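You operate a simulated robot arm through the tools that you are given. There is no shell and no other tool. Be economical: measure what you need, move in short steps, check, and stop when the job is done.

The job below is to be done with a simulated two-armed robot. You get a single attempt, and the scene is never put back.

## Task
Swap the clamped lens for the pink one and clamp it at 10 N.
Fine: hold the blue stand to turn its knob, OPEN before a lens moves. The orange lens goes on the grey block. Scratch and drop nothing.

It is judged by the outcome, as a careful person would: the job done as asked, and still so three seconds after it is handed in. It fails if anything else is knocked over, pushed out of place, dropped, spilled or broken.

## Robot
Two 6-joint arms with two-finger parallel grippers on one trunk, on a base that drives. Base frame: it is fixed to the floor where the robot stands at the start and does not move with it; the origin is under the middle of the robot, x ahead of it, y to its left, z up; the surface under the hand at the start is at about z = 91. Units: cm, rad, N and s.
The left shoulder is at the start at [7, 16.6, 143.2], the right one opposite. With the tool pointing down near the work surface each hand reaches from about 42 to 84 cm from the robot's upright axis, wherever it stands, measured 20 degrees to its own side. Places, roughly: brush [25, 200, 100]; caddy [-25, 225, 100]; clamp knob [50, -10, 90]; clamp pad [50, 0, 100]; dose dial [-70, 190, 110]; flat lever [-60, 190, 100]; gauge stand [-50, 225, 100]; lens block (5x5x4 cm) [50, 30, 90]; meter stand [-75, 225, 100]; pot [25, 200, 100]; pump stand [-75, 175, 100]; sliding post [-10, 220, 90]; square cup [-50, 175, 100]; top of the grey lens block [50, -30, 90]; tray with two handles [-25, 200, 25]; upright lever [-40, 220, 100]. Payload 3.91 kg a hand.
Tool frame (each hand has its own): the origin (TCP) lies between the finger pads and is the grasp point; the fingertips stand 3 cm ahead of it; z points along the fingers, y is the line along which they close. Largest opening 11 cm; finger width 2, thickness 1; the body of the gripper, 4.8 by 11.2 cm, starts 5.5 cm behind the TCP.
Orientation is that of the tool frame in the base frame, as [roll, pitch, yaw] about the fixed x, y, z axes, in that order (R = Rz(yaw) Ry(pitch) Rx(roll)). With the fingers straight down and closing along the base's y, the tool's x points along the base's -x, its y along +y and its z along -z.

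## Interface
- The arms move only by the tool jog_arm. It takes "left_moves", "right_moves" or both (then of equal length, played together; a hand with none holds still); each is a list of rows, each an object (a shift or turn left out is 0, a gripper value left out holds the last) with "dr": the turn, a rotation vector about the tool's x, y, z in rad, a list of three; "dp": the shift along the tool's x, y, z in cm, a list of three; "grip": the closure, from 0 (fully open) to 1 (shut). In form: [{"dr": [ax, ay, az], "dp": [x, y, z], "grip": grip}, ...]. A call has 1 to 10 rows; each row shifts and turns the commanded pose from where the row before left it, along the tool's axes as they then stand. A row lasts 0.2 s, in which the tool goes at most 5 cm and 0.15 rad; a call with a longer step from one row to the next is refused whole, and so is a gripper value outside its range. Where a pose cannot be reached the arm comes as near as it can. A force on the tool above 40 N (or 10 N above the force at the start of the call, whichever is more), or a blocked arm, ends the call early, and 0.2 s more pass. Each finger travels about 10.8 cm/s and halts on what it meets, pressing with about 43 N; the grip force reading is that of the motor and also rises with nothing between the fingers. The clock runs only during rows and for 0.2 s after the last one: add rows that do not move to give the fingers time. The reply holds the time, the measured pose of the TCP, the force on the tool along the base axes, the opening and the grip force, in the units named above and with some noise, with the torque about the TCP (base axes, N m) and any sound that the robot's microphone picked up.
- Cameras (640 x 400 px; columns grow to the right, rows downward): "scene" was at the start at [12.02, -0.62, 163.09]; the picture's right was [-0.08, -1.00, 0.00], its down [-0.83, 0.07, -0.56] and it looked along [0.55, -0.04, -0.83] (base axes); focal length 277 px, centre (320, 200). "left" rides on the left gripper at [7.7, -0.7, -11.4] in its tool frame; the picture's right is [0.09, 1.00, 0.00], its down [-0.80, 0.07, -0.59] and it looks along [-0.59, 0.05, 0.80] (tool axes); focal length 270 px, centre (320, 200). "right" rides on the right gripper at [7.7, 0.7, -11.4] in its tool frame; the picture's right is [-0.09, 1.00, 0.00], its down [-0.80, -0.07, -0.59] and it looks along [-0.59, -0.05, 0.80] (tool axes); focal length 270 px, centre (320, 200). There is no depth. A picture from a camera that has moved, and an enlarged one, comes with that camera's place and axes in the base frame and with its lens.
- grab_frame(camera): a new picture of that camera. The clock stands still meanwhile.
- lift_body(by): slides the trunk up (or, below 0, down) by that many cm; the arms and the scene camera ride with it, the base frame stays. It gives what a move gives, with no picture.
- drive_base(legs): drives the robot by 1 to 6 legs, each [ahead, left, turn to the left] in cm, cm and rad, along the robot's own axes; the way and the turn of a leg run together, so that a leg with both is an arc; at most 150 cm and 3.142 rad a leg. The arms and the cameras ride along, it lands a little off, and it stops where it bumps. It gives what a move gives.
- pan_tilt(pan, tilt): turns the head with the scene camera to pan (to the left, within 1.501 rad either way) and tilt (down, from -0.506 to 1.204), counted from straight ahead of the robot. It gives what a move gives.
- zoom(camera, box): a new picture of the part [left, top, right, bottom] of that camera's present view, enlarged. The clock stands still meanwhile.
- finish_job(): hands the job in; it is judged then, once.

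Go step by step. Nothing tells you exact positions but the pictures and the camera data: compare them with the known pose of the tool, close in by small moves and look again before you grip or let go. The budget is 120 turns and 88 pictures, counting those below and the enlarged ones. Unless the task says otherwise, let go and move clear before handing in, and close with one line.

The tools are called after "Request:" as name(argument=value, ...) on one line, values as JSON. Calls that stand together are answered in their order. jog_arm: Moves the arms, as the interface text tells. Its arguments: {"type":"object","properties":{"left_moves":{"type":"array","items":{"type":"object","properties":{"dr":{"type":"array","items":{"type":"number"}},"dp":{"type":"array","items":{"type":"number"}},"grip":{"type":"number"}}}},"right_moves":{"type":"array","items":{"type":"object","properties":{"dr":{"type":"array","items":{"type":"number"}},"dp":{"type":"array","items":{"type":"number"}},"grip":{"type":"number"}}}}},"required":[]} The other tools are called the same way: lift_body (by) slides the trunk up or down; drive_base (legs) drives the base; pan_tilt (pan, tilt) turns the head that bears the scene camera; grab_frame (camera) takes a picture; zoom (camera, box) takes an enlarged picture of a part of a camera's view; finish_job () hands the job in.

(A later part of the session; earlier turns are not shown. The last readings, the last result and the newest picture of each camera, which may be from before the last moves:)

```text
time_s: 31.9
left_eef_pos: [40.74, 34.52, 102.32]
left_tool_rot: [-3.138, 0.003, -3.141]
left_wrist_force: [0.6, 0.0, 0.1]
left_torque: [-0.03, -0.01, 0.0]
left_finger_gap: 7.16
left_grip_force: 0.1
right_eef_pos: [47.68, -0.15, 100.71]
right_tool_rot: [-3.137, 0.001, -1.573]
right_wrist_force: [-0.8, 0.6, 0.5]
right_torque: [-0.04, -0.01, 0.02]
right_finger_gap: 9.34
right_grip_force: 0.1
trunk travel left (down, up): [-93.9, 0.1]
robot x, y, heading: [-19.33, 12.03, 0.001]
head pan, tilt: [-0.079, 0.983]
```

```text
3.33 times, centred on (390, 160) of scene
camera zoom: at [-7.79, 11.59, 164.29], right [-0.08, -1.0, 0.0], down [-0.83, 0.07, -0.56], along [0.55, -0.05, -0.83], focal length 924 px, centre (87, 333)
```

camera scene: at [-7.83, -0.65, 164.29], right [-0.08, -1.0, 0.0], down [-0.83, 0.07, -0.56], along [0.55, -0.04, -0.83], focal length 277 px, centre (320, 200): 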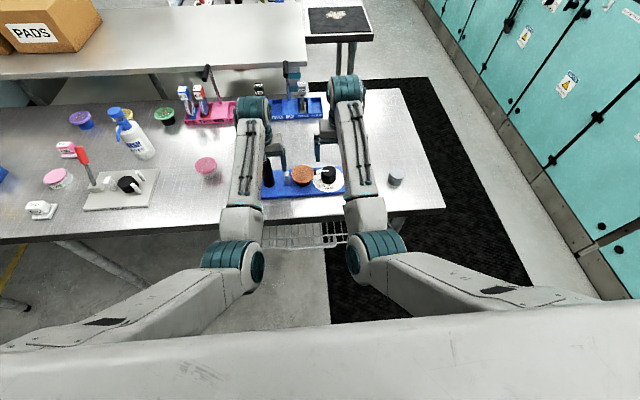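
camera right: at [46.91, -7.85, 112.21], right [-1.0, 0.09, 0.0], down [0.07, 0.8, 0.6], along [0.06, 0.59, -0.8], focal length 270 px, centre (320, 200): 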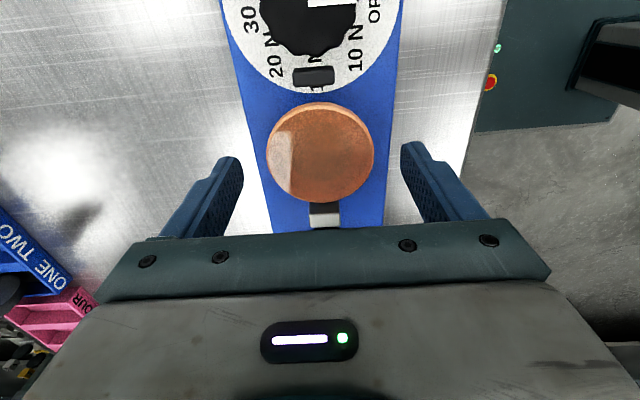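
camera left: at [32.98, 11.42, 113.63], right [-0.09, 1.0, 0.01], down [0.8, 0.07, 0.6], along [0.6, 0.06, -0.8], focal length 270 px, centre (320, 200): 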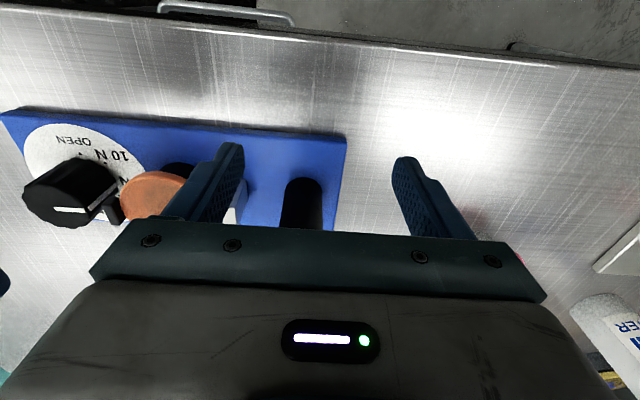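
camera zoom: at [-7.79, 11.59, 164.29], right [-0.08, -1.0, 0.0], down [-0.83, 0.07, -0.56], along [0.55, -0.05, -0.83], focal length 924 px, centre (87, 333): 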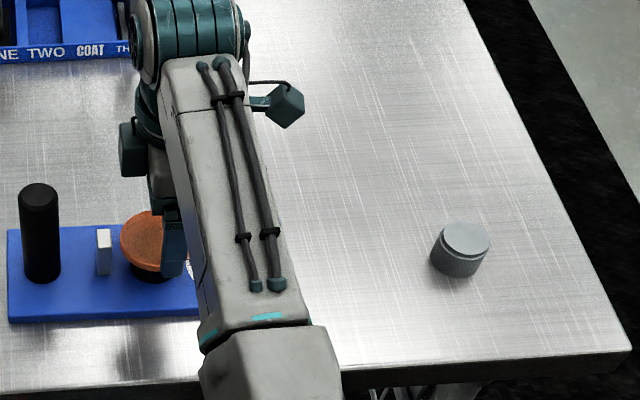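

The lens is centred at about (47.7, -0.7, top 97.5). I'll trim y, go down and close gently.

Request:
jog_arm(right_moves=[{"dp": [0.5, 0, 0]}, {"dp": [0, 0, 1.6]}, {"dp": [0, 0, 1.5]}, {"grip": 0.3}, {}])

Request:
grab_frame(camera="right")

```text
time_s: 33.1
left_eef_pos: [40.62, 34.57, 102.28]
left_tool_rot: [-3.14, 0.002, 3.139]
left_wrist_force: [-1.0, 0.2, 0.5]
left_torque: [-0.03, -0.01, 0.0]
left_finger_gap: 7.15
left_grip_force: 0.0
right_eef_pos: [47.69, -0.7, 97.59]
right_tool_rot: [-3.14, 0.0, -1.575]
right_wrist_force: [-0.6, 0.5, 0.3]
right_torque: [-0.01, -0.02, 0.0]
right_finger_gap: 7.7
right_grip_force: 0.1
trunk travel left (down, up): [-93.9, 0.1]
robot x, y, heading: [-20.22, 12.42, 0.001]
head pan, tilt: [-0.079, 0.983]
```

```text
53 pictures are left
camera right: at [47.02, -8.42, 109.13], right [-1.0, 0.09, 0.0], down [0.07, 0.8, 0.6], along [0.06, 0.59, -0.8], focal length 270 px, centre (320, 200)
```

right: 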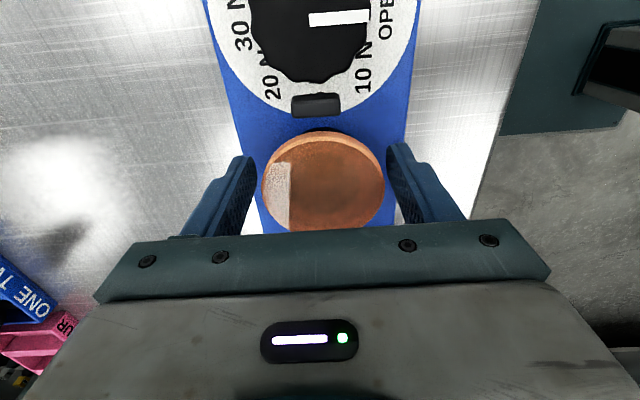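

Request:
jog_arm(right_moves=[{"grip": 0.36}, {"grip": 0.4}, {"grip": 0.44}, {"grip": 0.5}, {}])

Request:
grab_frame(camera="right")

```text
time_s: 34.3
left_eef_pos: [40.72, 34.56, 102.25]
left_tool_rot: [-3.139, 0.004, 3.14]
left_wrist_force: [1.0, 0.2, 0.3]
left_torque: [0.0, -0.03, -0.04]
left_finger_gap: 7.16
left_grip_force: 0.1
right_eef_pos: [47.8, -0.72, 97.56]
right_tool_rot: [-3.139, 0.001, -1.574]
right_wrist_force: [0.3, -0.1, -0.3]
right_torque: [0.02, 0.0, 0.02]
right_finger_gap: 6.75
right_grip_force: 43.4
trunk travel left (down, up): [-93.9, 0.1]
robot x, y, heading: [-19.95, 12.31, -0.001]
head pan, tilt: [-0.079, 0.983]
```

```text
52 pictures are left
camera right: at [47.03, -8.41, 109.13], right [-1.0, 0.09, 0.0], down [0.07, 0.8, 0.6], along [0.06, 0.59, -0.8], focal length 270 px, centre (320, 200)
```

right: 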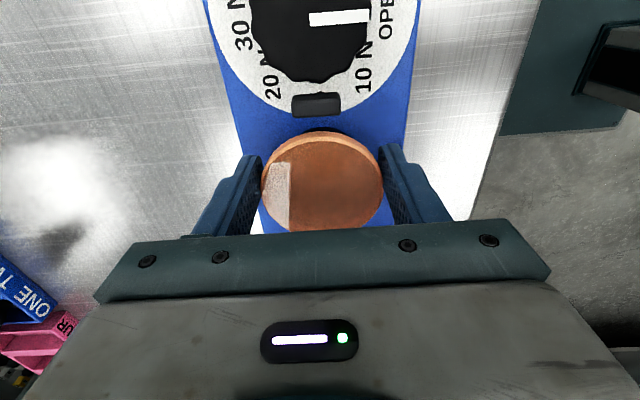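

The lens is gripped (6.75 cm). I'll lift it gently and straight up.

Request:
jog_arm(right_moves=[{"dp": [0, 0, -0.5]}, {"dp": [0.3, 0, -0.5]}, {"dp": [0, 0, -1]}, {"dp": [0, 0, -1.5]}, {"dp": [0, 0, -1.5]}, {"dp": [0, 0, -1.2]}, {}])

Request:
grab_frame(camera="right")

Request:
zoom(camera="scene", box=[300, 100, 480, 220])

```text
time_s: 35.9
left_eef_pos: [40.75, 34.47, 102.18]
left_tool_rot: [-3.139, 0.004, 3.139]
left_wrist_force: [-0.5, 0.3, 0.4]
left_torque: [-0.03, -0.03, -0.03]
left_finger_gap: 7.15
left_grip_force: 0.1
right_eef_pos: [47.77, -1.06, 103.93]
right_tool_rot: [-3.14, 0.001, -1.573]
right_wrist_force: [0.5, 0.0, -0.5]
right_torque: [0.0, 0.05, 0.0]
right_finger_gap: 6.8
right_grip_force: 42.7
trunk travel left (down, up): [-93.9, 0.1]
robot x, y, heading: [-19.63, 12.18, 0.002]
head pan, tilt: [-0.079, 0.983]
```

```text
51 pictures are left
camera right: at [46.98, -8.76, 115.44], right [-1.0, 0.09, 0.0], down [0.07, 0.8, 0.6], along [0.06, 0.59, -0.8], focal length 270 px, centre (320, 200)
```

right: 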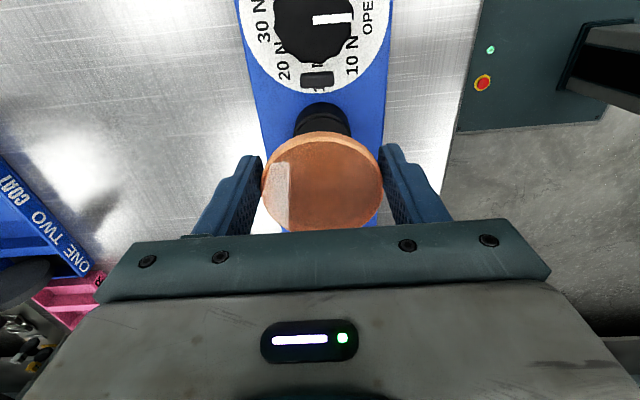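

```text
3.33 times, centred on (390, 160) of scene
camera zoom: at [-7.75, 11.51, 164.29], right [-0.08, -1.0, 0.0], down [-0.83, 0.07, -0.55], along [0.55, -0.04, -0.83], focal length 924 px, centre (87, 333)
```

zoom: 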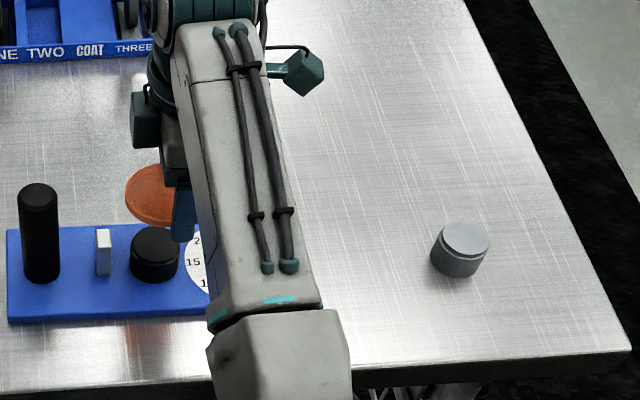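

The orange lens is lifted clear and the black rest pad is visible. I'll carry it at this height over to the grey block.

Request:
jog_arm(right_moves=[{"dp": [2, 0, 0]}, {"dp": [3, 0, 0]}, {"dp": [3.5, 0, 0]}, {"dp": [3.5, 0.5, 0]}, {"dp": [3.5, 0.5, 0]}, {"dp": [3.5, 0.5, 0]}, {"dp": [3.5, 0.5, 0]}, {"dp": [2.5, 0.3, 0]}, {}, {}])

Request:
grab_frame(camera="right")

Request:
zoom(camera="scene", box=[360, 110, 540, 220])

```text
time_s: 38.1
left_eef_pos: [40.66, 34.5, 102.17]
left_tool_rot: [-3.14, 0.005, 3.139]
left_wrist_force: [0.2, 0.3, -0.1]
left_torque: [-0.01, -0.04, -0.02]
left_finger_gap: 7.17
left_grip_force: 0.0
right_eef_pos: [45.5, -26.02, 103.75]
right_tool_rot: [-3.138, 0.002, -1.573]
right_wrist_force: [0.1, -0.1, -0.2]
right_torque: [0.02, 0.02, 0.01]
right_finger_gap: 6.76
right_grip_force: 42.9
trunk travel left (down, up): [-93.9, 0.1]
robot x, y, heading: [-19.99, 12.33, -0.0]
head pan, tilt: [-0.079, 0.983]
```

```text
49 pictures are left
camera right: at [44.73, -33.66, 115.28], right [-1.0, 0.09, 0.0], down [0.07, 0.8, 0.6], along [0.06, 0.59, -0.8], focal length 270 px, centre (320, 200)
```

right: 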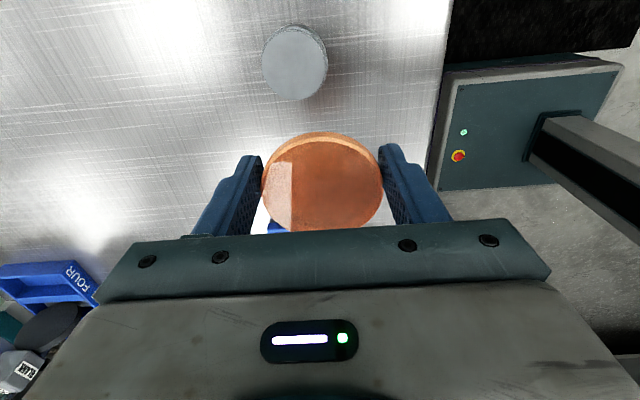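

```text
3.56 times, centred on (450, 165) of scene
camera zoom: at [-7.76, 11.52, 164.29], right [-0.08, -1.0, 0.0], down [-0.83, 0.07, -0.56], along [0.55, -0.04, -0.83], focal length 985 px, centre (-142, 324)
```

zoom: 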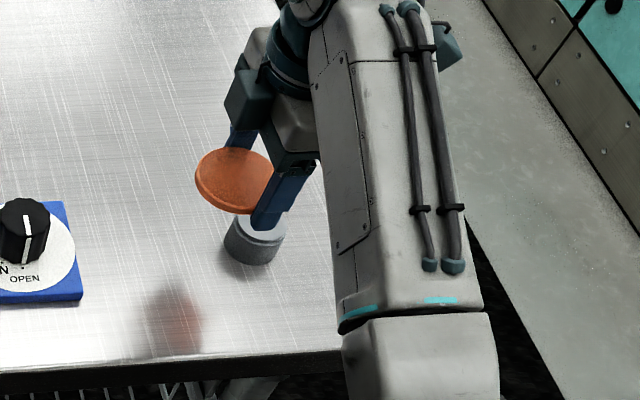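

Request:
jog_arm(right_moves=[{"dp": [2.4, -0.7, 0]}, {"dp": [2.4, -0.8, 0]}, {}, {}])

Request:
grab_frame(camera="right")

Request:
zoom(camera="scene", box=[360, 110, 540, 220])

```text
time_s: 39.1
left_eef_pos: [40.7, 34.48, 102.21]
left_tool_rot: [-3.14, 0.004, 3.139]
left_wrist_force: [0.1, -0.1, -1.1]
left_torque: [0.03, 0.03, -0.03]
left_finger_gap: 7.15
left_grip_force: 0.1
right_eef_pos: [46.99, -30.65, 103.71]
right_tool_rot: [-3.138, 0.003, -1.575]
right_wrist_force: [0.4, -0.3, 0.5]
right_torque: [-0.01, 0.04, -0.03]
right_finger_gap: 6.76
right_grip_force: 43.3
trunk travel left (down, up): [-93.9, 0.1]
robot x, y, heading: [-19.49, 12.12, 0.0]
head pan, tilt: [-0.079, 0.983]
```

```text
47 pictures are left
camera right: at [46.24, -38.31, 115.34], right [-1.0, 0.09, 0.0], down [0.07, 0.8, 0.6], along [0.06, 0.59, -0.8], focal length 270 px, centre (320, 200)
```

right: 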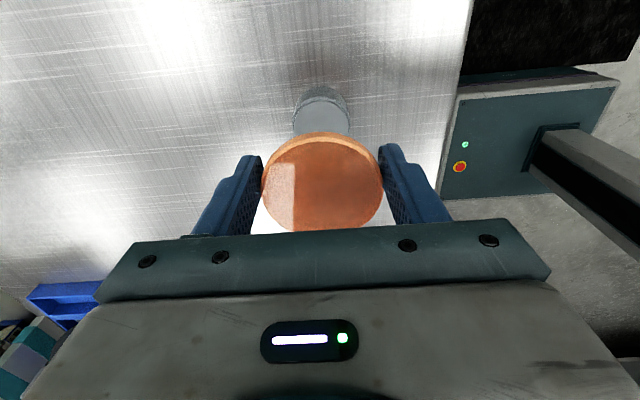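

```text
3.56 times, centred on (450, 165) of scene
camera zoom: at [-7.78, 11.53, 164.29], right [-0.08, -1.0, 0.0], down [-0.83, 0.07, -0.56], along [0.55, -0.04, -0.83], focal length 985 px, centre (-142, 324)
```

zoom: 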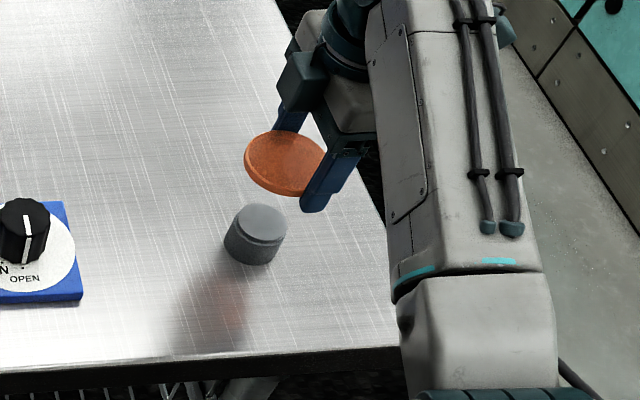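

Lens and block line up within about 0.4 cm. I'll trim y, lower most of the way, and look from the side.

Request:
jog_arm(right_moves=[{"dp": [0.3, 0, 1.5]}, {"dp": [0, 0, 1.5]}, {"dp": [0, 0, 1.5]}, {}, {}])

Request:
grab_frame(camera="right")

Request:
zoom(camera="scene", box=[400, 130, 480, 190])

```text
time_s: 40.3
left_eef_pos: [40.83, 34.55, 102.25]
left_tool_rot: [-3.138, 0.002, 3.139]
left_wrist_force: [0.1, 1.0, -0.1]
left_torque: [-0.03, 0.02, -0.01]
left_finger_gap: 7.17
left_grip_force: 0.1
right_eef_pos: [46.9, -31.04, 99.24]
right_tool_rot: [-3.137, 0.002, -1.574]
right_wrist_force: [0.0, -1.2, -0.3]
right_torque: [-0.02, 0.0, 0.0]
right_finger_gap: 6.74
right_grip_force: 42.5
trunk travel left (down, up): [-93.9, 0.1]
robot x, y, heading: [-19.89, 12.17, -0.002]
head pan, tilt: [-0.079, 0.983]
```

```text
45 pictures are left
camera right: at [46.15, -38.73, 110.72], right [-1.0, 0.09, 0.0], down [0.07, 0.8, 0.6], along [0.06, 0.59, -0.8], focal length 270 px, centre (320, 200)
```

right: 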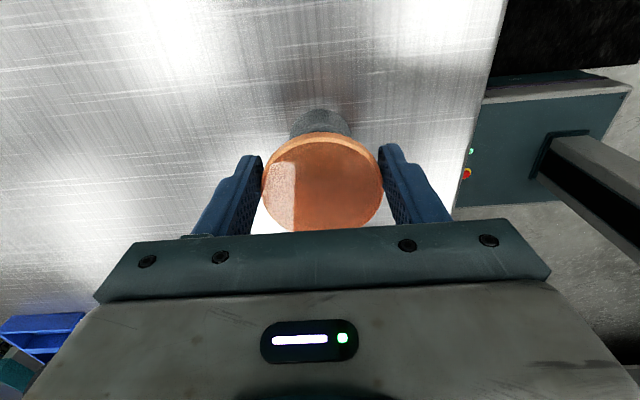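

```text
6.67 times, centred on (440, 160) of scene
camera zoom: at [-7.77, 11.5, 164.29], right [-0.08, -1.0, 0.0], down [-0.83, 0.07, -0.56], along [0.55, -0.04, -0.83], focal length 1847 px, centre (-480, 467)
```

zoom: 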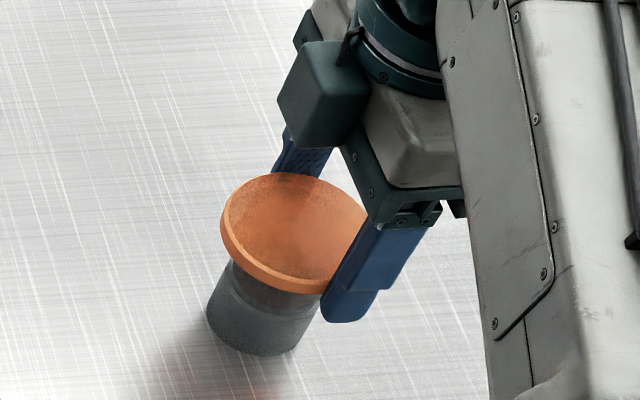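

Alignment looks good. I'll lower in small steps, watching the force.

Request:
jog_arm(right_moves=[{"dp": [0, 0, 0.8]}, {"dp": [0, 0, 0.5]}, {"dp": [0, 0, 0.3]}, {}])

Request:
zoom(camera="scene", box=[400, 130, 480, 190])

```text
time_s: 41.3
left_eef_pos: [40.66, 34.47, 102.18]
left_tool_rot: [-3.14, 0.003, 3.14]
left_wrist_force: [-0.4, -0.1, 0.1]
left_torque: [0.01, -0.02, 0.03]
left_finger_gap: 7.17
left_grip_force: 0.1
right_eef_pos: [47.06, -31.08, 97.74]
right_tool_rot: [-3.138, 0.001, -1.575]
right_wrist_force: [-0.3, 0.9, 0.7]
right_torque: [0.01, -0.03, -0.03]
right_finger_gap: 6.75
right_grip_force: 42.4
trunk travel left (down, up): [-93.9, 0.1]
robot x, y, heading: [-19.68, 11.95, -0.005]
head pan, tilt: [-0.079, 0.983]
```

```text
6.67 times, centred on (440, 160) of scene
camera zoom: at [-7.76, 11.49, 164.29], right [-0.08, -1.0, 0.0], down [-0.83, 0.07, -0.56], along [0.55, -0.04, -0.83], focal length 1847 px, centre (-480, 467)
```

zoom: 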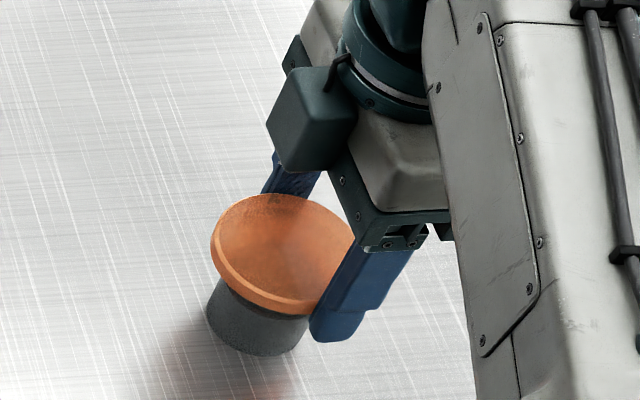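

Request:
jog_arm(right_moves=[{"dp": [0, 0, 0.3]}, {"dp": [0, 0, 0.1]}, {}])

```text
time_s: 42.1
left_eef_pos: [40.81, 34.37, 102.25]
left_tool_rot: [-3.141, 0.004, 3.139]
left_wrist_force: [0.0, -0.7, 0.4]
left_torque: [-0.02, -0.01, 0.03]
left_finger_gap: 7.13
left_grip_force: 0.1
right_eef_pos: [46.82, -31.09, 97.23]
right_tool_rot: [-3.139, 0.002, -1.574]
right_wrist_force: [-0.3, -0.1, -0.7]
right_torque: [0.0, 0.0, 0.03]
right_finger_gap: 6.78
right_grip_force: 42.7
trunk travel left (down, up): [-93.9, 0.1]
robot x, y, heading: [-19.92, 11.9, 0.001]
head pan, tilt: [-0.079, 0.983]
```

No contact yet, so I'll keep lowering.

Request:
jog_arm(right_moves=[{"dp": [0, 0, 0.2]}, {"dp": [0, 0, 0.15]}, {}])

Request:
zoom(camera="scene", box=[410, 140, 470, 185])

```text
time_s: 42.9
left_eef_pos: [40.73, 34.35, 102.26]
left_tool_rot: [-3.139, 0.003, 3.14]
left_wrist_force: [-0.3, -0.8, 0.7]
left_torque: [0.02, -0.01, 0.0]
left_finger_gap: 7.15
left_grip_force: 0.1
right_eef_pos: [46.9, -31.17, 96.86]
right_tool_rot: [-3.14, 0.001, -1.575]
right_wrist_force: [-0.1, -0.1, -0.3]
right_torque: [0.02, 0.03, 0.04]
right_finger_gap: 6.75
right_grip_force: 43.1
trunk travel left (down, up): [-93.9, 0.1]
robot x, y, heading: [-19.54, 12.45, -0.002]
head pan, tilt: [-0.079, 0.983]
```

```text
8.89 times, centred on (440, 162) of scene
camera zoom: at [-7.76, 11.49, 164.29], right [-0.08, -1.0, 0.0], down [-0.83, 0.07, -0.56], along [0.55, -0.04, -0.83], focal length 2463 px, centre (-747, 533)
```

zoom: 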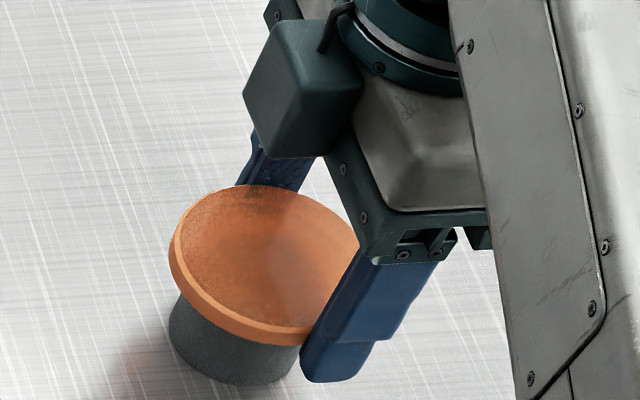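

Request:
jog_arm(right_moves=[{"dp": [0, 0, 0.2]}, {"dp": [0, 0, 0.15]}, {}])

```text
time_s: 43.7
left_eef_pos: [40.68, 34.47, 102.25]
left_tool_rot: [-3.139, 0.004, 3.14]
left_wrist_force: [0.9, -0.6, -0.1]
left_torque: [-0.02, 0.0, 0.0]
left_finger_gap: 7.16
left_grip_force: 0.0
right_eef_pos: [46.99, -31.08, 96.51]
right_tool_rot: [-3.138, 0.003, -1.575]
right_wrist_force: [-0.2, -0.9, 1.0]
right_torque: [0.03, 0.03, 0.0]
right_finger_gap: 6.72
right_grip_force: 42.8
trunk travel left (down, up): [-93.9, 0.1]
robot x, y, heading: [-19.53, 12.3, 0.001]
head pan, tilt: [-0.079, 0.983]
```

Request:
jog_arm(right_moves=[{"dp": [0, 0, 0.15]}, {"dp": [0, 0, 0.15]}, {}])

Request:
grab_frame(camera="right")

```text
time_s: 44.5
left_eef_pos: [40.59, 34.57, 102.27]
left_tool_rot: [-3.14, 0.006, 3.14]
left_wrist_force: [-0.5, 0.1, -0.2]
left_torque: [0.01, 0.03, 0.0]
left_finger_gap: 7.13
left_grip_force: 0.0
right_eef_pos: [46.9, -31.05, 96.5]
right_tool_rot: [-3.133, 0.002, -1.574]
right_wrist_force: [3.7, -3.0, 12.3]
right_torque: [0.03, 0.04, -0.01]
right_finger_gap: 6.77
right_grip_force: 43.6
trunk travel left (down, up): [-93.9, 0.1]
robot x, y, heading: [-19.53, 11.83, 0.0]
head pan, tilt: [-0.079, 0.983]
```

```text
41 pictures are left
camera right: at [46.05, -38.73, 108.03], right [-1.0, 0.09, -0.01], down [0.07, 0.8, 0.6], along [0.06, 0.59, -0.8], focal length 270 px, centre (320, 200)
```

right: 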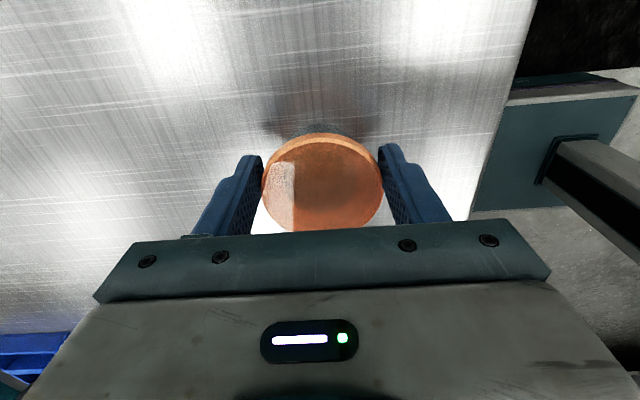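

Contact (12 N) with the lens seated and centred. I'll unload slightly, open slowly and rise.

Request:
jog_arm(right_moves=[{"dp": [0, 0, -0.2]}, {"grip": 0.37}, {"grip": 0.34}, {"grip": 0.28}, {"grip": 0.2}, {}, {"dp": [0, 0, -1.5]}, {"dp": [0, 0, -2]}, {"dp": [0, 0, -2.5]}, {}])

Request:
grab_frame(camera="right")

Request:
zoom(camera="scene", box=[400, 130, 480, 190])

```text
time_s: 46.7
left_eef_pos: [40.71, 34.48, 102.23]
left_tool_rot: [-3.139, 0.004, 3.14]
left_wrist_force: [-0.6, 0.0, -0.4]
left_torque: [0.01, -0.05, 0.02]
left_finger_gap: 7.16
left_grip_force: 0.1
right_eef_pos: [46.61, -31.18, 102.59]
right_tool_rot: [-3.14, 0.001, -1.574]
right_wrist_force: [0.4, 0.0, 0.1]
right_torque: [0.02, 0.0, 0.01]
right_finger_gap: 8.79
right_grip_force: 0.0
trunk travel left (down, up): [-93.9, 0.1]
robot x, y, heading: [-19.65, 12.42, -0.005]
head pan, tilt: [-0.079, 0.983]
```

```text
40 pictures are left
camera right: at [45.9, -38.82, 114.04], right [-1.0, 0.09, 0.0], down [0.07, 0.8, 0.6], along [0.06, 0.59, -0.8], focal length 270 px, centre (320, 200)
```

right: 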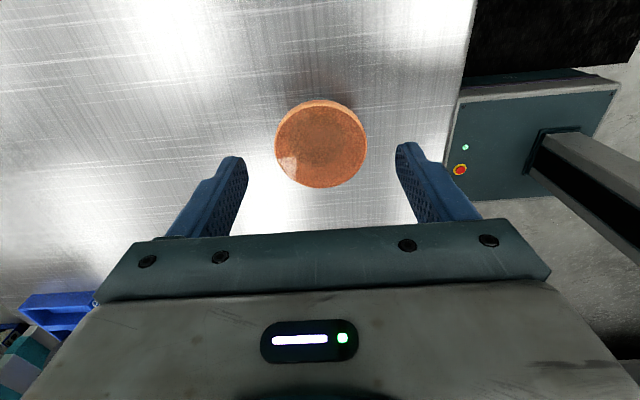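

```text
6.67 times, centred on (440, 160) of scene
camera zoom: at [-7.76, 11.48, 164.29], right [-0.08, -1.0, 0.0], down [-0.83, 0.07, -0.55], along [0.55, -0.04, -0.83], focal length 1847 px, centre (-480, 467)
```

zoom: 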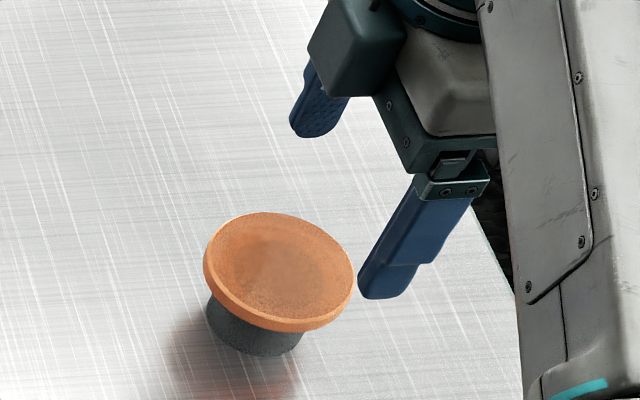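

The orange lens sits steady on the grey block. Next is the left hand: I'll rotate it 90° so its fingers close along x, then move toward the pink lens.

Request:
jog_arm(left_moves=[{"dr": [0, 0, 0.15]}, {"dr": [0, 0, 0.15]}, {"dr": [0, 0, 0.15]}, {"dr": [0, 0, 0.15]}, {"dr": [0, 0, 0.15]}, {"dr": [0, 0, 0.15]}, {"dr": [0, 0, 0.15]}, {"dr": [0, 0, 0.15]}, {"dr": [0, 0, 0.15]}, {"dr": [0, 0, 0.15]}])

Request:
jog_arm(left_moves=[{"dr": [0, 0, 0.07], "grip": 0.1}, {"dp": [0, 2, -1]}, {"dp": [0, 3, -1]}, {"dp": [0, 3, 0]}, {"dp": [0, 3, 0]}, {}])

Request:
grab_frame(camera="left")

```text
time_s: 48.9
left_eef_pos: [40.83, 34.48, 102.37]
left_tool_rot: [3.138, 0.002, 1.637]
left_wrist_force: [-0.3, 0.5, -0.2]
left_torque: [0.02, 0.01, -0.01]
left_finger_gap: 7.15
left_grip_force: 0.1
right_eef_pos: [46.66, -30.99, 102.39]
right_tool_rot: [-3.137, 0.002, -1.575]
right_wrist_force: [0.7, 0.1, -0.2]
right_torque: [-0.02, 0.02, 0.01]
right_finger_gap: 8.79
right_grip_force: 0.1
trunk travel left (down, up): [-93.9, 0.1]
robot x, y, heading: [-19.76, 12.18, -0.002]
head pan, tilt: [-0.079, 0.983]
```

```text
time_s: 50.3
left_eef_pos: [51.59, 34.43, 104.47]
left_tool_rot: [3.139, 0.001, 1.571]
left_wrist_force: [-0.9, 0.6, -0.8]
left_torque: [0.0, 0.02, 0.0]
left_finger_gap: 9.88
left_grip_force: 0.1
right_eef_pos: [46.71, -31.12, 102.44]
right_tool_rot: [-3.139, 0.002, -1.575]
right_wrist_force: [-0.4, -0.2, -0.5]
right_torque: [0.02, 0.03, -0.02]
right_finger_gap: 8.8
right_grip_force: 0.0
trunk travel left (down, up): [-93.9, 0.1]
robot x, y, heading: [-19.81, 12.26, -0.001]
head pan, tilt: [-0.079, 0.983]
```

```text
38 pictures are left
camera left: at [51.0, 42.08, 115.95], right [1.0, 0.09, 0.0], down [0.07, -0.8, 0.6], along [0.05, -0.59, -0.8], focal length 270 px, centre (320, 200)
```

left: 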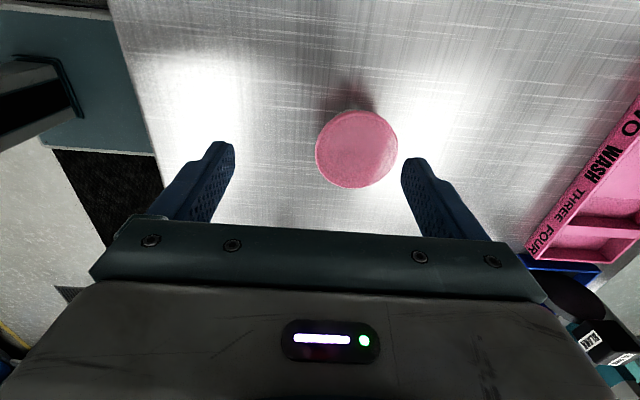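

Pink is centred at about (54.75, 32.6), top z≈95.8. I'll move above it and partway down.

Request:
jog_arm(left_moves=[{"dp": [-1.85, 3.15, 0]}, {"dp": [0, 0, 2.5]}, {"dp": [0, 0, 2]}, {}, {}])

Request:
grab_frame(camera="left")

```text
time_s: 51.5
left_eef_pos: [55.0, 32.66, 99.63]
left_tool_rot: [3.139, -0.001, 1.572]
left_wrist_force: [-0.7, -0.1, -0.6]
left_torque: [0.05, -0.02, -0.01]
left_finger_gap: 9.89
left_grip_force: 0.1
right_eef_pos: [46.7, -31.1, 102.53]
right_tool_rot: [-3.138, 0.002, -1.574]
right_wrist_force: [0.3, -0.2, -0.8]
right_torque: [0.0, -0.01, -0.02]
right_finger_gap: 8.82
right_grip_force: 0.1
trunk travel left (down, up): [-93.9, 0.1]
robot x, y, heading: [-19.87, 12.35, 0.002]
head pan, tilt: [-0.079, 0.983]
```

```text
37 pictures are left
camera left: at [54.35, 40.19, 111.17], right [1.0, 0.09, 0.0], down [0.07, -0.8, 0.6], along [0.05, -0.59, -0.8], focal length 270 px, centre (320, 200)
```

left: 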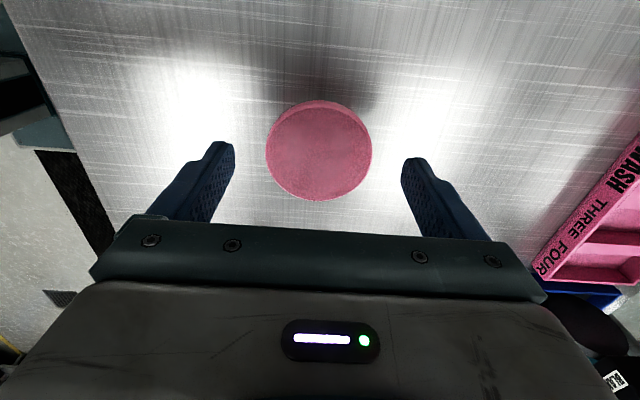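

Request:
jog_arm(left_moves=[{"dp": [0, 0, 1.6]}, {"dp": [-0.1, 0, 1.5]}, {"grip": 0.28}, {"grip": 0.34}, {}])

Request:
grab_frame(camera="left")

```text
time_s: 52.7
left_eef_pos: [54.86, 32.63, 96.59]
left_tool_rot: [3.138, 0.002, 1.571]
left_wrist_force: [0.0, -0.2, 0.5]
left_torque: [-0.02, 0.0, -0.01]
left_finger_gap: 7.26
left_grip_force: 0.0
right_eef_pos: [46.66, -31.07, 102.52]
right_tool_rot: [-3.14, 0.003, -1.575]
right_wrist_force: [0.1, -0.7, -0.1]
right_torque: [0.03, -0.02, -0.03]
right_finger_gap: 8.81
right_grip_force: 0.0
trunk travel left (down, up): [-93.9, 0.1]
robot x, y, heading: [-19.55, 11.81, -0.001]
head pan, tilt: [-0.079, 0.983]
```

```text
36 pictures are left
camera left: at [54.27, 40.28, 108.01], right [1.0, 0.09, 0.0], down [0.07, -0.8, 0.6], along [0.05, -0.59, -0.8], focal length 270 px, centre (320, 200)
```

left: 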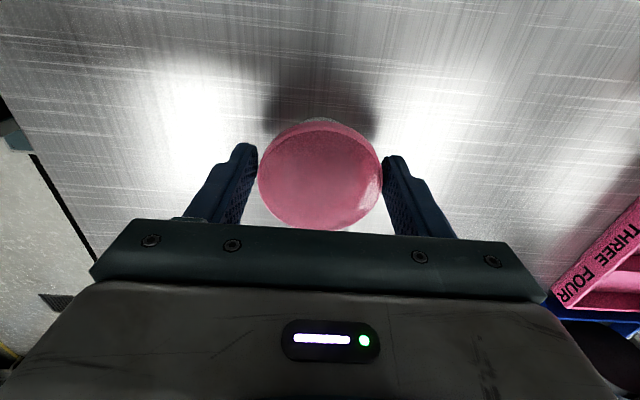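

Centred between the fingers. I'll close on the rim, then lift a little.

Request:
jog_arm(left_moves=[{"grip": 0.38}, {"grip": 0.42}, {"grip": 0.5}, {}, {"dp": [0, 0, -0.5]}, {"dp": [0, 0, -1]}, {"dp": [0, 0, -1.5]}, {"dp": [0, 0, -2]}, {"dp": [0, 0, -2]}, {}])

Request:
grab_frame(camera="left")

```text
time_s: 54.9
left_eef_pos: [55.02, 32.65, 103.63]
left_tool_rot: [3.14, 0.003, 1.571]
left_wrist_force: [0.1, 0.0, -0.5]
left_torque: [-0.02, 0.03, 0.0]
left_finger_gap: 6.82
left_grip_force: 42.4
right_eef_pos: [46.68, -31.06, 102.46]
right_tool_rot: [-3.14, 0.002, -1.574]
right_wrist_force: [-0.7, -0.3, 0.3]
right_torque: [0.02, 0.03, 0.0]
right_finger_gap: 8.81
right_grip_force: 0.0
trunk travel left (down, up): [-93.9, 0.1]
robot x, y, heading: [-19.57, 12.33, -0.003]
head pan, tilt: [-0.079, 0.983]
```

```text
35 pictures are left
camera left: at [54.31, 40.28, 115.13], right [1.0, 0.09, 0.0], down [0.07, -0.8, 0.6], along [0.05, -0.59, -0.8], focal length 270 px, centre (320, 200)
```

left: 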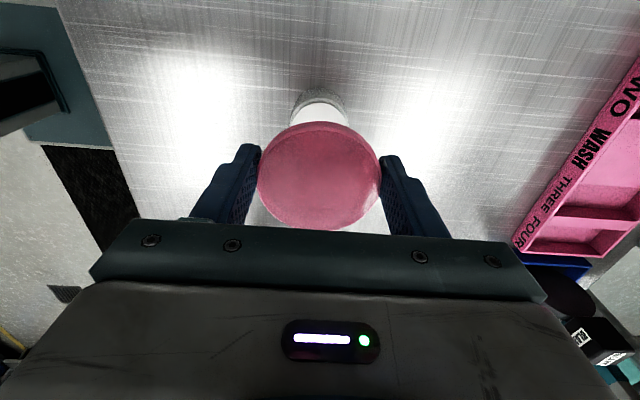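

Pink is in hand and clear of its block. I'll move it out to x≈59.5 so it passes beyond the post, raise it, and drive the base 22 cm to the right.

Request:
jog_arm(left_moves=[{"dp": [0, 2, -1]}, {"dp": [0, 2.5, -1]}, {"dp": [0, 0.5, -1]}, {}])

Request:
drive_base(legs=[[0, -11, 0], [0, -11, 0]])

Request:
grab_frame(camera="left")

Request:
grab_frame(camera="scene")

```text
time_s: 55.9
left_eef_pos: [59.85, 32.57, 106.7]
left_tool_rot: [3.139, 0.001, 1.569]
left_wrist_force: [0.7, -0.5, -0.4]
left_torque: [-0.02, 0.0, -0.01]
left_finger_gap: 6.8
left_grip_force: 42.7
right_eef_pos: [46.56, -31.22, 102.44]
right_tool_rot: [-3.139, 0.002, -1.573]
right_wrist_force: [-0.2, -0.6, -0.3]
right_torque: [0.0, 0.0, 0.0]
right_finger_gap: 8.83
right_grip_force: 0.0
trunk travel left (down, up): [-93.9, 0.1]
robot x, y, heading: [-20.03, 11.92, 0.0]
head pan, tilt: [-0.079, 0.983]
```

```text
time_s: 58.0
left_eef_pos: [59.83, 10.07, 106.65]
left_tool_rot: [3.138, 0.004, 1.567]
left_wrist_force: [-0.1, 0.4, 0.3]
left_torque: [-0.02, 0.0, 0.01]
left_finger_gap: 6.83
left_grip_force: 43.4
right_eef_pos: [46.42, -53.56, 102.64]
right_tool_rot: [-3.138, -0.001, -1.577]
right_wrist_force: [-0.1, 0.6, 0.8]
right_torque: [0.01, 0.0, -0.03]
right_finger_gap: 8.79
right_grip_force: 0.0
trunk travel left (down, up): [-93.9, 0.1]
robot x, y, heading: [-19.68, -10.34, -0.006]
head pan, tilt: [-0.079, 0.983]
```

```text
34 pictures are left
camera left: at [59.17, 17.76, 118.13], right [1.0, 0.09, 0.0], down [0.07, -0.8, 0.6], along [0.05, -0.59, -0.8], focal length 270 px, centre (320, 200)
```

left: 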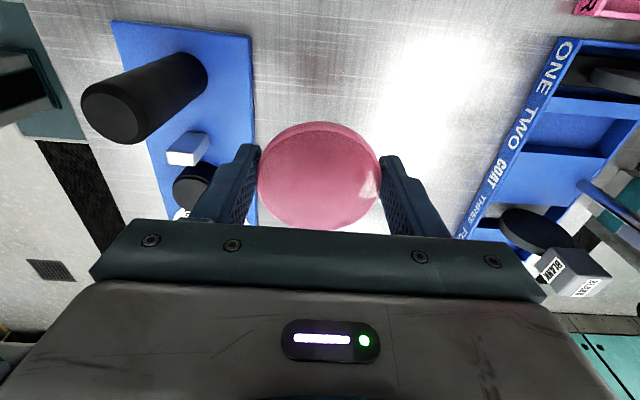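

```text
33 pictures are left
camera scene: at [-7.87, -10.67, 164.29], right [-0.08, -1.0, 0.0], down [-0.83, 0.07, -0.56], along [0.55, -0.05, -0.83], focal length 277 px, centre (320, 200)
```

scene: 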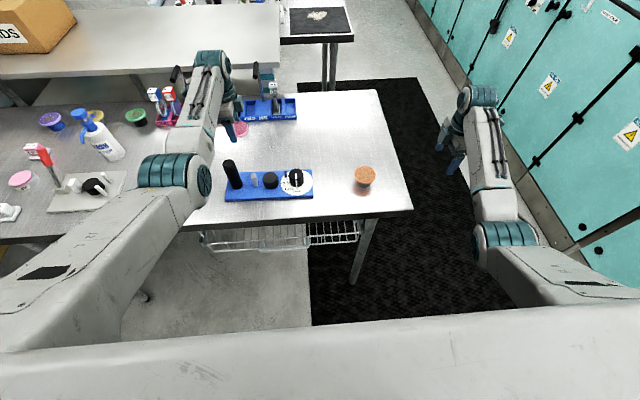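

The pad rests where the orange lens was seated, about (47.7, -0.4). I'll move pink in front of it, then back over the pad at z≈104.

Request:
jog_arm(left_moves=[{"dp": [-3.5, 0, 0]}, {"dp": [-3.5, 0, 0]}, {"dp": [-3.4, 0, -0.3]}, {"dp": [0, -3, 0.6]}, {"dp": [0, -3, 0.6]}, {"dp": [0, -3, 0.6]}, {"dp": [0, -3.1, 0.6]}, {}, {}])

Request:
grab_frame(camera="left")

Request:
zoom(camera="scene", box=[200, 130, 340, 220])

```text
time_s: 60.0
left_eef_pos: [47.6, -0.56, 104.34]
left_tool_rot: [3.138, 0.001, 1.566]
left_wrist_force: [-0.1, 0.3, -1.0]
left_torque: [-0.01, -0.03, -0.01]
left_finger_gap: 6.81
left_grip_force: 42.4
right_eef_pos: [46.58, -53.79, 102.41]
right_tool_rot: [-3.139, 0.001, -1.575]
right_wrist_force: [0.3, -0.5, -0.4]
right_torque: [0.0, -0.04, -0.01]
right_finger_gap: 8.8
right_grip_force: 0.1
trunk travel left (down, up): [-93.9, 0.1]
robot x, y, heading: [-19.84, -10.57, -0.002]
head pan, tilt: [-0.079, 0.983]
```

```text
32 pictures are left
camera left: at [46.96, 7.06, 115.84], right [1.0, 0.09, 0.0], down [0.07, -0.8, 0.59], along [0.05, -0.59, -0.8], focal length 270 px, centre (320, 200)
```

left: 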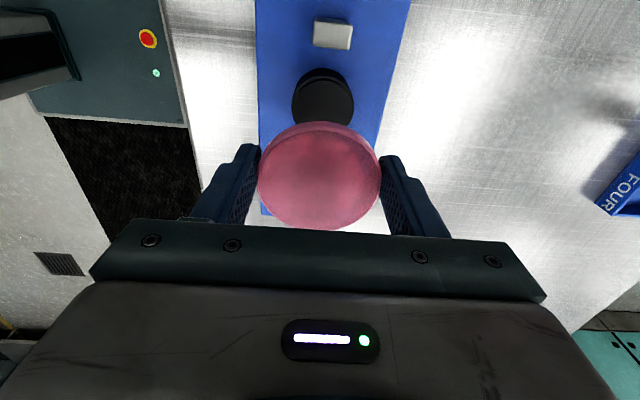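

```text
4.44 times, centred on (270, 175) of scene
camera zoom: at [-7.77, -11.11, 164.28], right [-0.08, -1.0, 0.0], down [-0.83, 0.07, -0.55], along [0.55, -0.05, -0.83], focal length 1231 px, centre (542, 311)
```

zoom: 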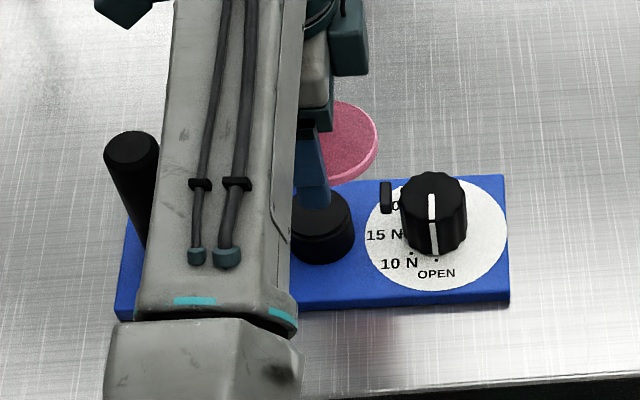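

Request:
zoom(camera="left", box=[240, 0, 420, 140])

```text
2.86 times, centred on (330, 70) of left
camera zoom: at [46.96, 7.06, 115.84], right [1.0, 0.09, 0.0], down [0.07, -0.8, 0.59], along [0.05, -0.59, -0.8], focal length 772 px, centre (291, 571)
```

zoom: 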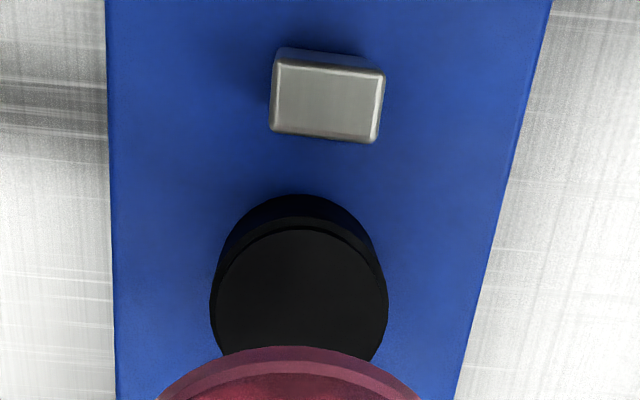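

By both the scene and wrist views the lens centre is about 1.3 cm too far toward -y compared with the pad. I'll shift by that and descend partway.

Request:
jog_arm(left_moves=[{"dp": [1.33, 0, 0]}, {"dp": [0, 0, 2]}, {"dp": [0, 0, 2]}, {}, {}])

Request:
zoom(camera="left", box=[240, 40, 420, 240])

Request:
zoom(camera="scene", box=[220, 140, 320, 205])

```text
time_s: 61.2
left_eef_pos: [47.66, 0.92, 100.45]
left_tool_rot: [3.137, 0.0, 1.568]
left_wrist_force: [-0.2, 0.5, 0.1]
left_torque: [0.02, 0.0, -0.01]
left_finger_gap: 6.81
left_grip_force: 43.5
right_eef_pos: [46.46, -53.77, 102.45]
right_tool_rot: [-3.137, 0.002, -1.577]
right_wrist_force: [-0.1, 0.7, 0.2]
right_torque: [0.02, -0.02, -0.01]
right_finger_gap: 8.8
right_grip_force: 0.0
trunk travel left (down, up): [-93.9, 0.1]
robot x, y, heading: [-19.77, -10.37, -0.001]
head pan, tilt: [-0.079, 0.983]
```

```text
2.00 times, centred on (330, 140) of left
camera zoom: at [46.99, 8.58, 111.98], right [1.0, 0.09, 0.0], down [0.07, -0.8, 0.6], along [0.05, -0.59, -0.8], focal length 541 px, centre (300, 320)
```

zoom: 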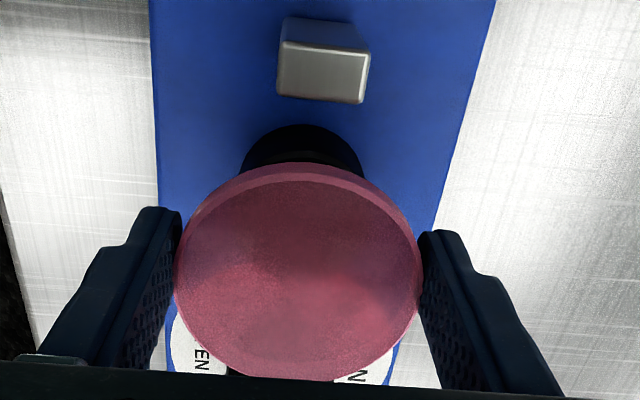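

```text
6.15 times, centred on (270, 172) of scene
camera zoom: at [-7.84, -11.06, 164.29], right [-0.08, -1.0, 0.0], down [-0.83, 0.07, -0.55], along [0.55, -0.05, -0.83], focal length 1705 px, centre (628, 369)
```

zoom: 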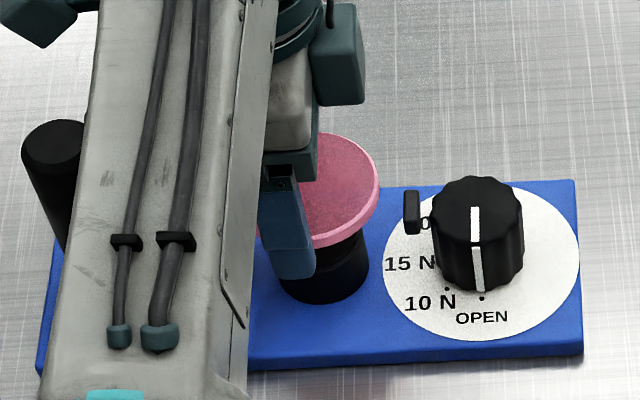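

The lens is now coaxial with the pad. I'll lower it near to contact.

Request:
jog_arm(left_moves=[{"dp": [0, 0, 1.2]}, {"dp": [0, 0, 0.8]}, {}, {}])

Request:
jog_arm(left_moves=[{"dp": [0, 0, 0.25]}, {"dp": [0, 0, 0.15]}, {}, {}])

Request:
zoom(camera="scene", box=[220, 140, 320, 205])

```text
time_s: 62.2
left_eef_pos: [47.74, 0.95, 98.55]
left_tool_rot: [3.138, 0.0, 1.567]
left_wrist_force: [0.0, 0.1, 0.6]
left_torque: [0.0, -0.02, 0.0]
left_finger_gap: 6.83
left_grip_force: 43.1
right_eef_pos: [46.39, -53.78, 102.42]
right_tool_rot: [-3.137, 0.001, -1.577]
right_wrist_force: [-0.4, 0.0, -0.7]
right_torque: [0.02, 0.01, 0.02]
right_finger_gap: 8.78
right_grip_force: 0.0
trunk travel left (down, up): [-93.9, 0.1]
robot x, y, heading: [-19.62, -10.34, -0.007]
head pan, tilt: [-0.079, 0.983]
```

```text
time_s: 63.2
left_eef_pos: [47.77, 0.83, 98.2]
left_tool_rot: [3.138, 0.0, 1.567]
left_wrist_force: [-0.3, 0.5, -0.6]
left_torque: [-0.01, 0.0, 0.0]
left_finger_gap: 6.82
left_grip_force: 43.4
right_eef_pos: [46.42, -53.79, 102.49]
right_tool_rot: [-3.139, 0.001, -1.576]
right_wrist_force: [-0.1, -0.3, -0.7]
right_torque: [0.02, -0.02, -0.01]
right_finger_gap: 8.8
right_grip_force: 0.1
trunk travel left (down, up): [-93.9, 0.1]
robot x, y, heading: [-20.03, -10.55, -0.003]
head pan, tilt: [-0.079, 0.983]
```

```text
6.15 times, centred on (270, 172) of scene
camera zoom: at [-7.86, -11.06, 164.29], right [-0.08, -1.0, 0.0], down [-0.83, 0.07, -0.56], along [0.55, -0.05, -0.83], focal length 1705 px, centre (628, 369)
```

zoom: 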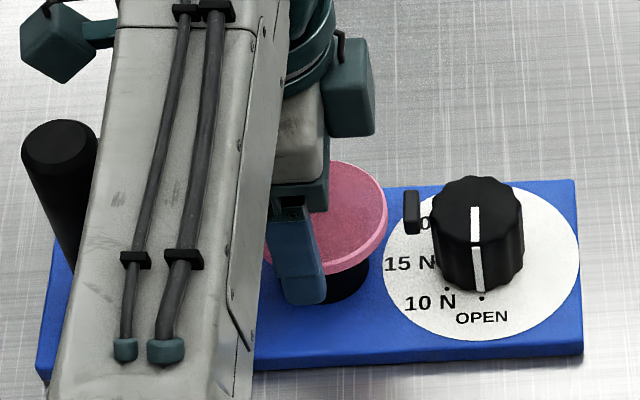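

Request:
jog_arm(left_moves=[{"dp": [0.1, 0, 0.2]}, {"dp": [0, 0, 0.15]}, {}, {}])

Request:
jog_arm(left_moves=[{"dp": [0, 0, 0.15]}, {"dp": [0, 0, 0.1]}, {}])

```text
time_s: 64.2
left_eef_pos: [47.8, 1.1, 97.78]
left_tool_rot: [3.138, -0.001, 1.566]
left_wrist_force: [-0.2, 0.1, -0.3]
left_torque: [0.01, 0.02, 0.0]
left_finger_gap: 6.79
left_grip_force: 42.9
right_eef_pos: [46.44, -53.78, 102.52]
right_tool_rot: [-3.139, 0.001, -1.574]
right_wrist_force: [-0.8, -0.1, 0.2]
right_torque: [0.01, -0.01, 0.03]
right_finger_gap: 8.76
right_grip_force: 0.1
trunk travel left (down, up): [-93.9, 0.1]
robot x, y, heading: [-19.78, -10.25, -0.007]
head pan, tilt: [-0.079, 0.983]
```

```text
time_s: 65.0
left_eef_pos: [47.69, 0.84, 97.67]
left_tool_rot: [3.135, 0.001, 1.569]
left_wrist_force: [2.0, 1.9, 9.1]
left_torque: [-0.05, 0.13, -0.01]
left_finger_gap: 6.79
left_grip_force: 42.9
right_eef_pos: [46.45, -53.78, 102.67]
right_tool_rot: [-3.138, 0.002, -1.576]
right_wrist_force: [0.1, -0.1, 0.0]
right_torque: [0.0, 0.02, 0.01]
right_finger_gap: 8.79
right_grip_force: 0.1
trunk travel left (down, up): [-93.9, 0.1]
robot x, y, heading: [-19.9, -10.21, -0.006]
head pan, tilt: [-0.079, 0.983]
```

Contact at z≈97.67, as predicted. I'll check centring before letting go.

Request:
zoom(camera="left", box=[240, 40, 420, 240])

Request:
zoom(camera="scene", box=[220, 140, 320, 205])

```text
2.00 times, centred on (330, 140) of left
camera zoom: at [47.06, 8.52, 109.12], right [1.0, 0.09, 0.01], down [0.07, -0.8, 0.6], along [0.06, -0.59, -0.8], focal length 541 px, centre (300, 320)
```

zoom: 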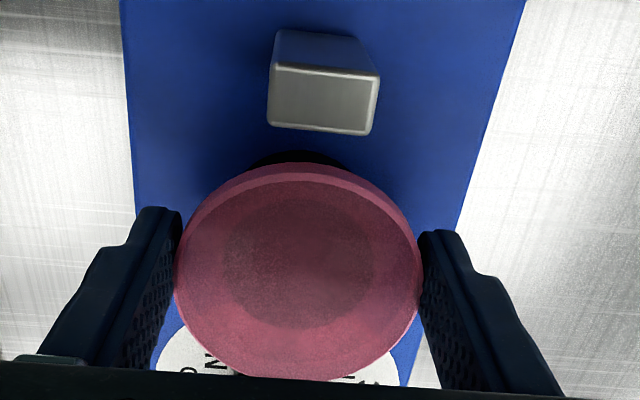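

```text
6.15 times, centred on (270, 172) of scene
camera zoom: at [-7.98, -11.04, 164.31], right [-0.08, -1.0, 0.0], down [-0.83, 0.07, -0.56], along [0.55, -0.05, -0.83], focal length 1705 px, centre (628, 369)
```

zoom: 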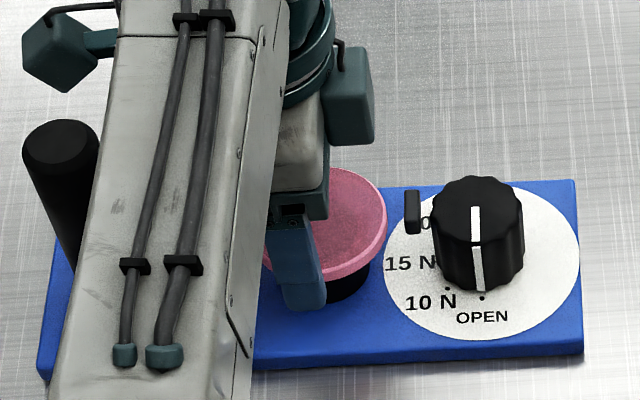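

The pad shows through the lens and is well centred. I'll unload, open gently and rise.

Request:
jog_arm(left_moves=[{"dp": [0, 0, -0.15]}, {"grip": 0.37}, {"grip": 0.34}, {"grip": 0.28}, {"grip": 0.2}, {}, {"dp": [0, 0, -1.5]}, {"dp": [0, 0, -2]}, {"dp": [0, 0, -2.5]}, {}])

Request:
grab_frame(camera="left")

```text
time_s: 67.2
left_eef_pos: [47.63, 0.84, 103.79]
left_tool_rot: [3.138, 0.001, 1.568]
left_wrist_force: [0.4, -0.3, -0.8]
left_torque: [0.0, 0.0, 0.02]
left_finger_gap: 8.81
left_grip_force: 0.0
right_eef_pos: [46.46, -53.66, 102.46]
right_tool_rot: [-3.139, 0.002, -1.577]
right_wrist_force: [0.4, -0.6, 0.0]
right_torque: [-0.01, 0.02, 0.01]
right_finger_gap: 8.79
right_grip_force: 0.0
trunk travel left (down, up): [-93.9, 0.1]
robot x, y, heading: [-19.76, -10.14, -0.008]
head pan, tilt: [-0.079, 0.983]
```

```text
24 pictures are left
camera left: at [47.04, 8.45, 115.37], right [1.0, 0.08, 0.0], down [0.07, -0.8, 0.6], along [0.05, -0.59, -0.8], focal length 270 px, centre (320, 200)
```

left: 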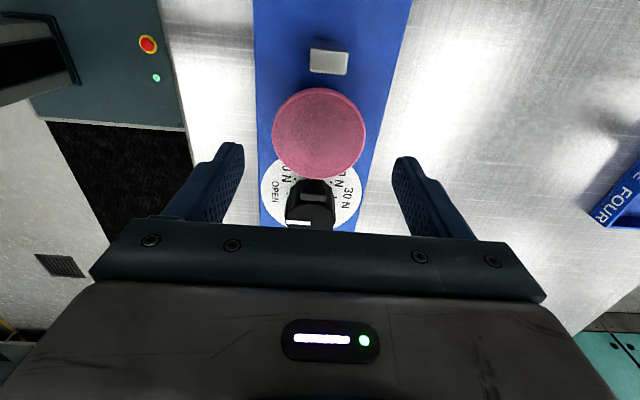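

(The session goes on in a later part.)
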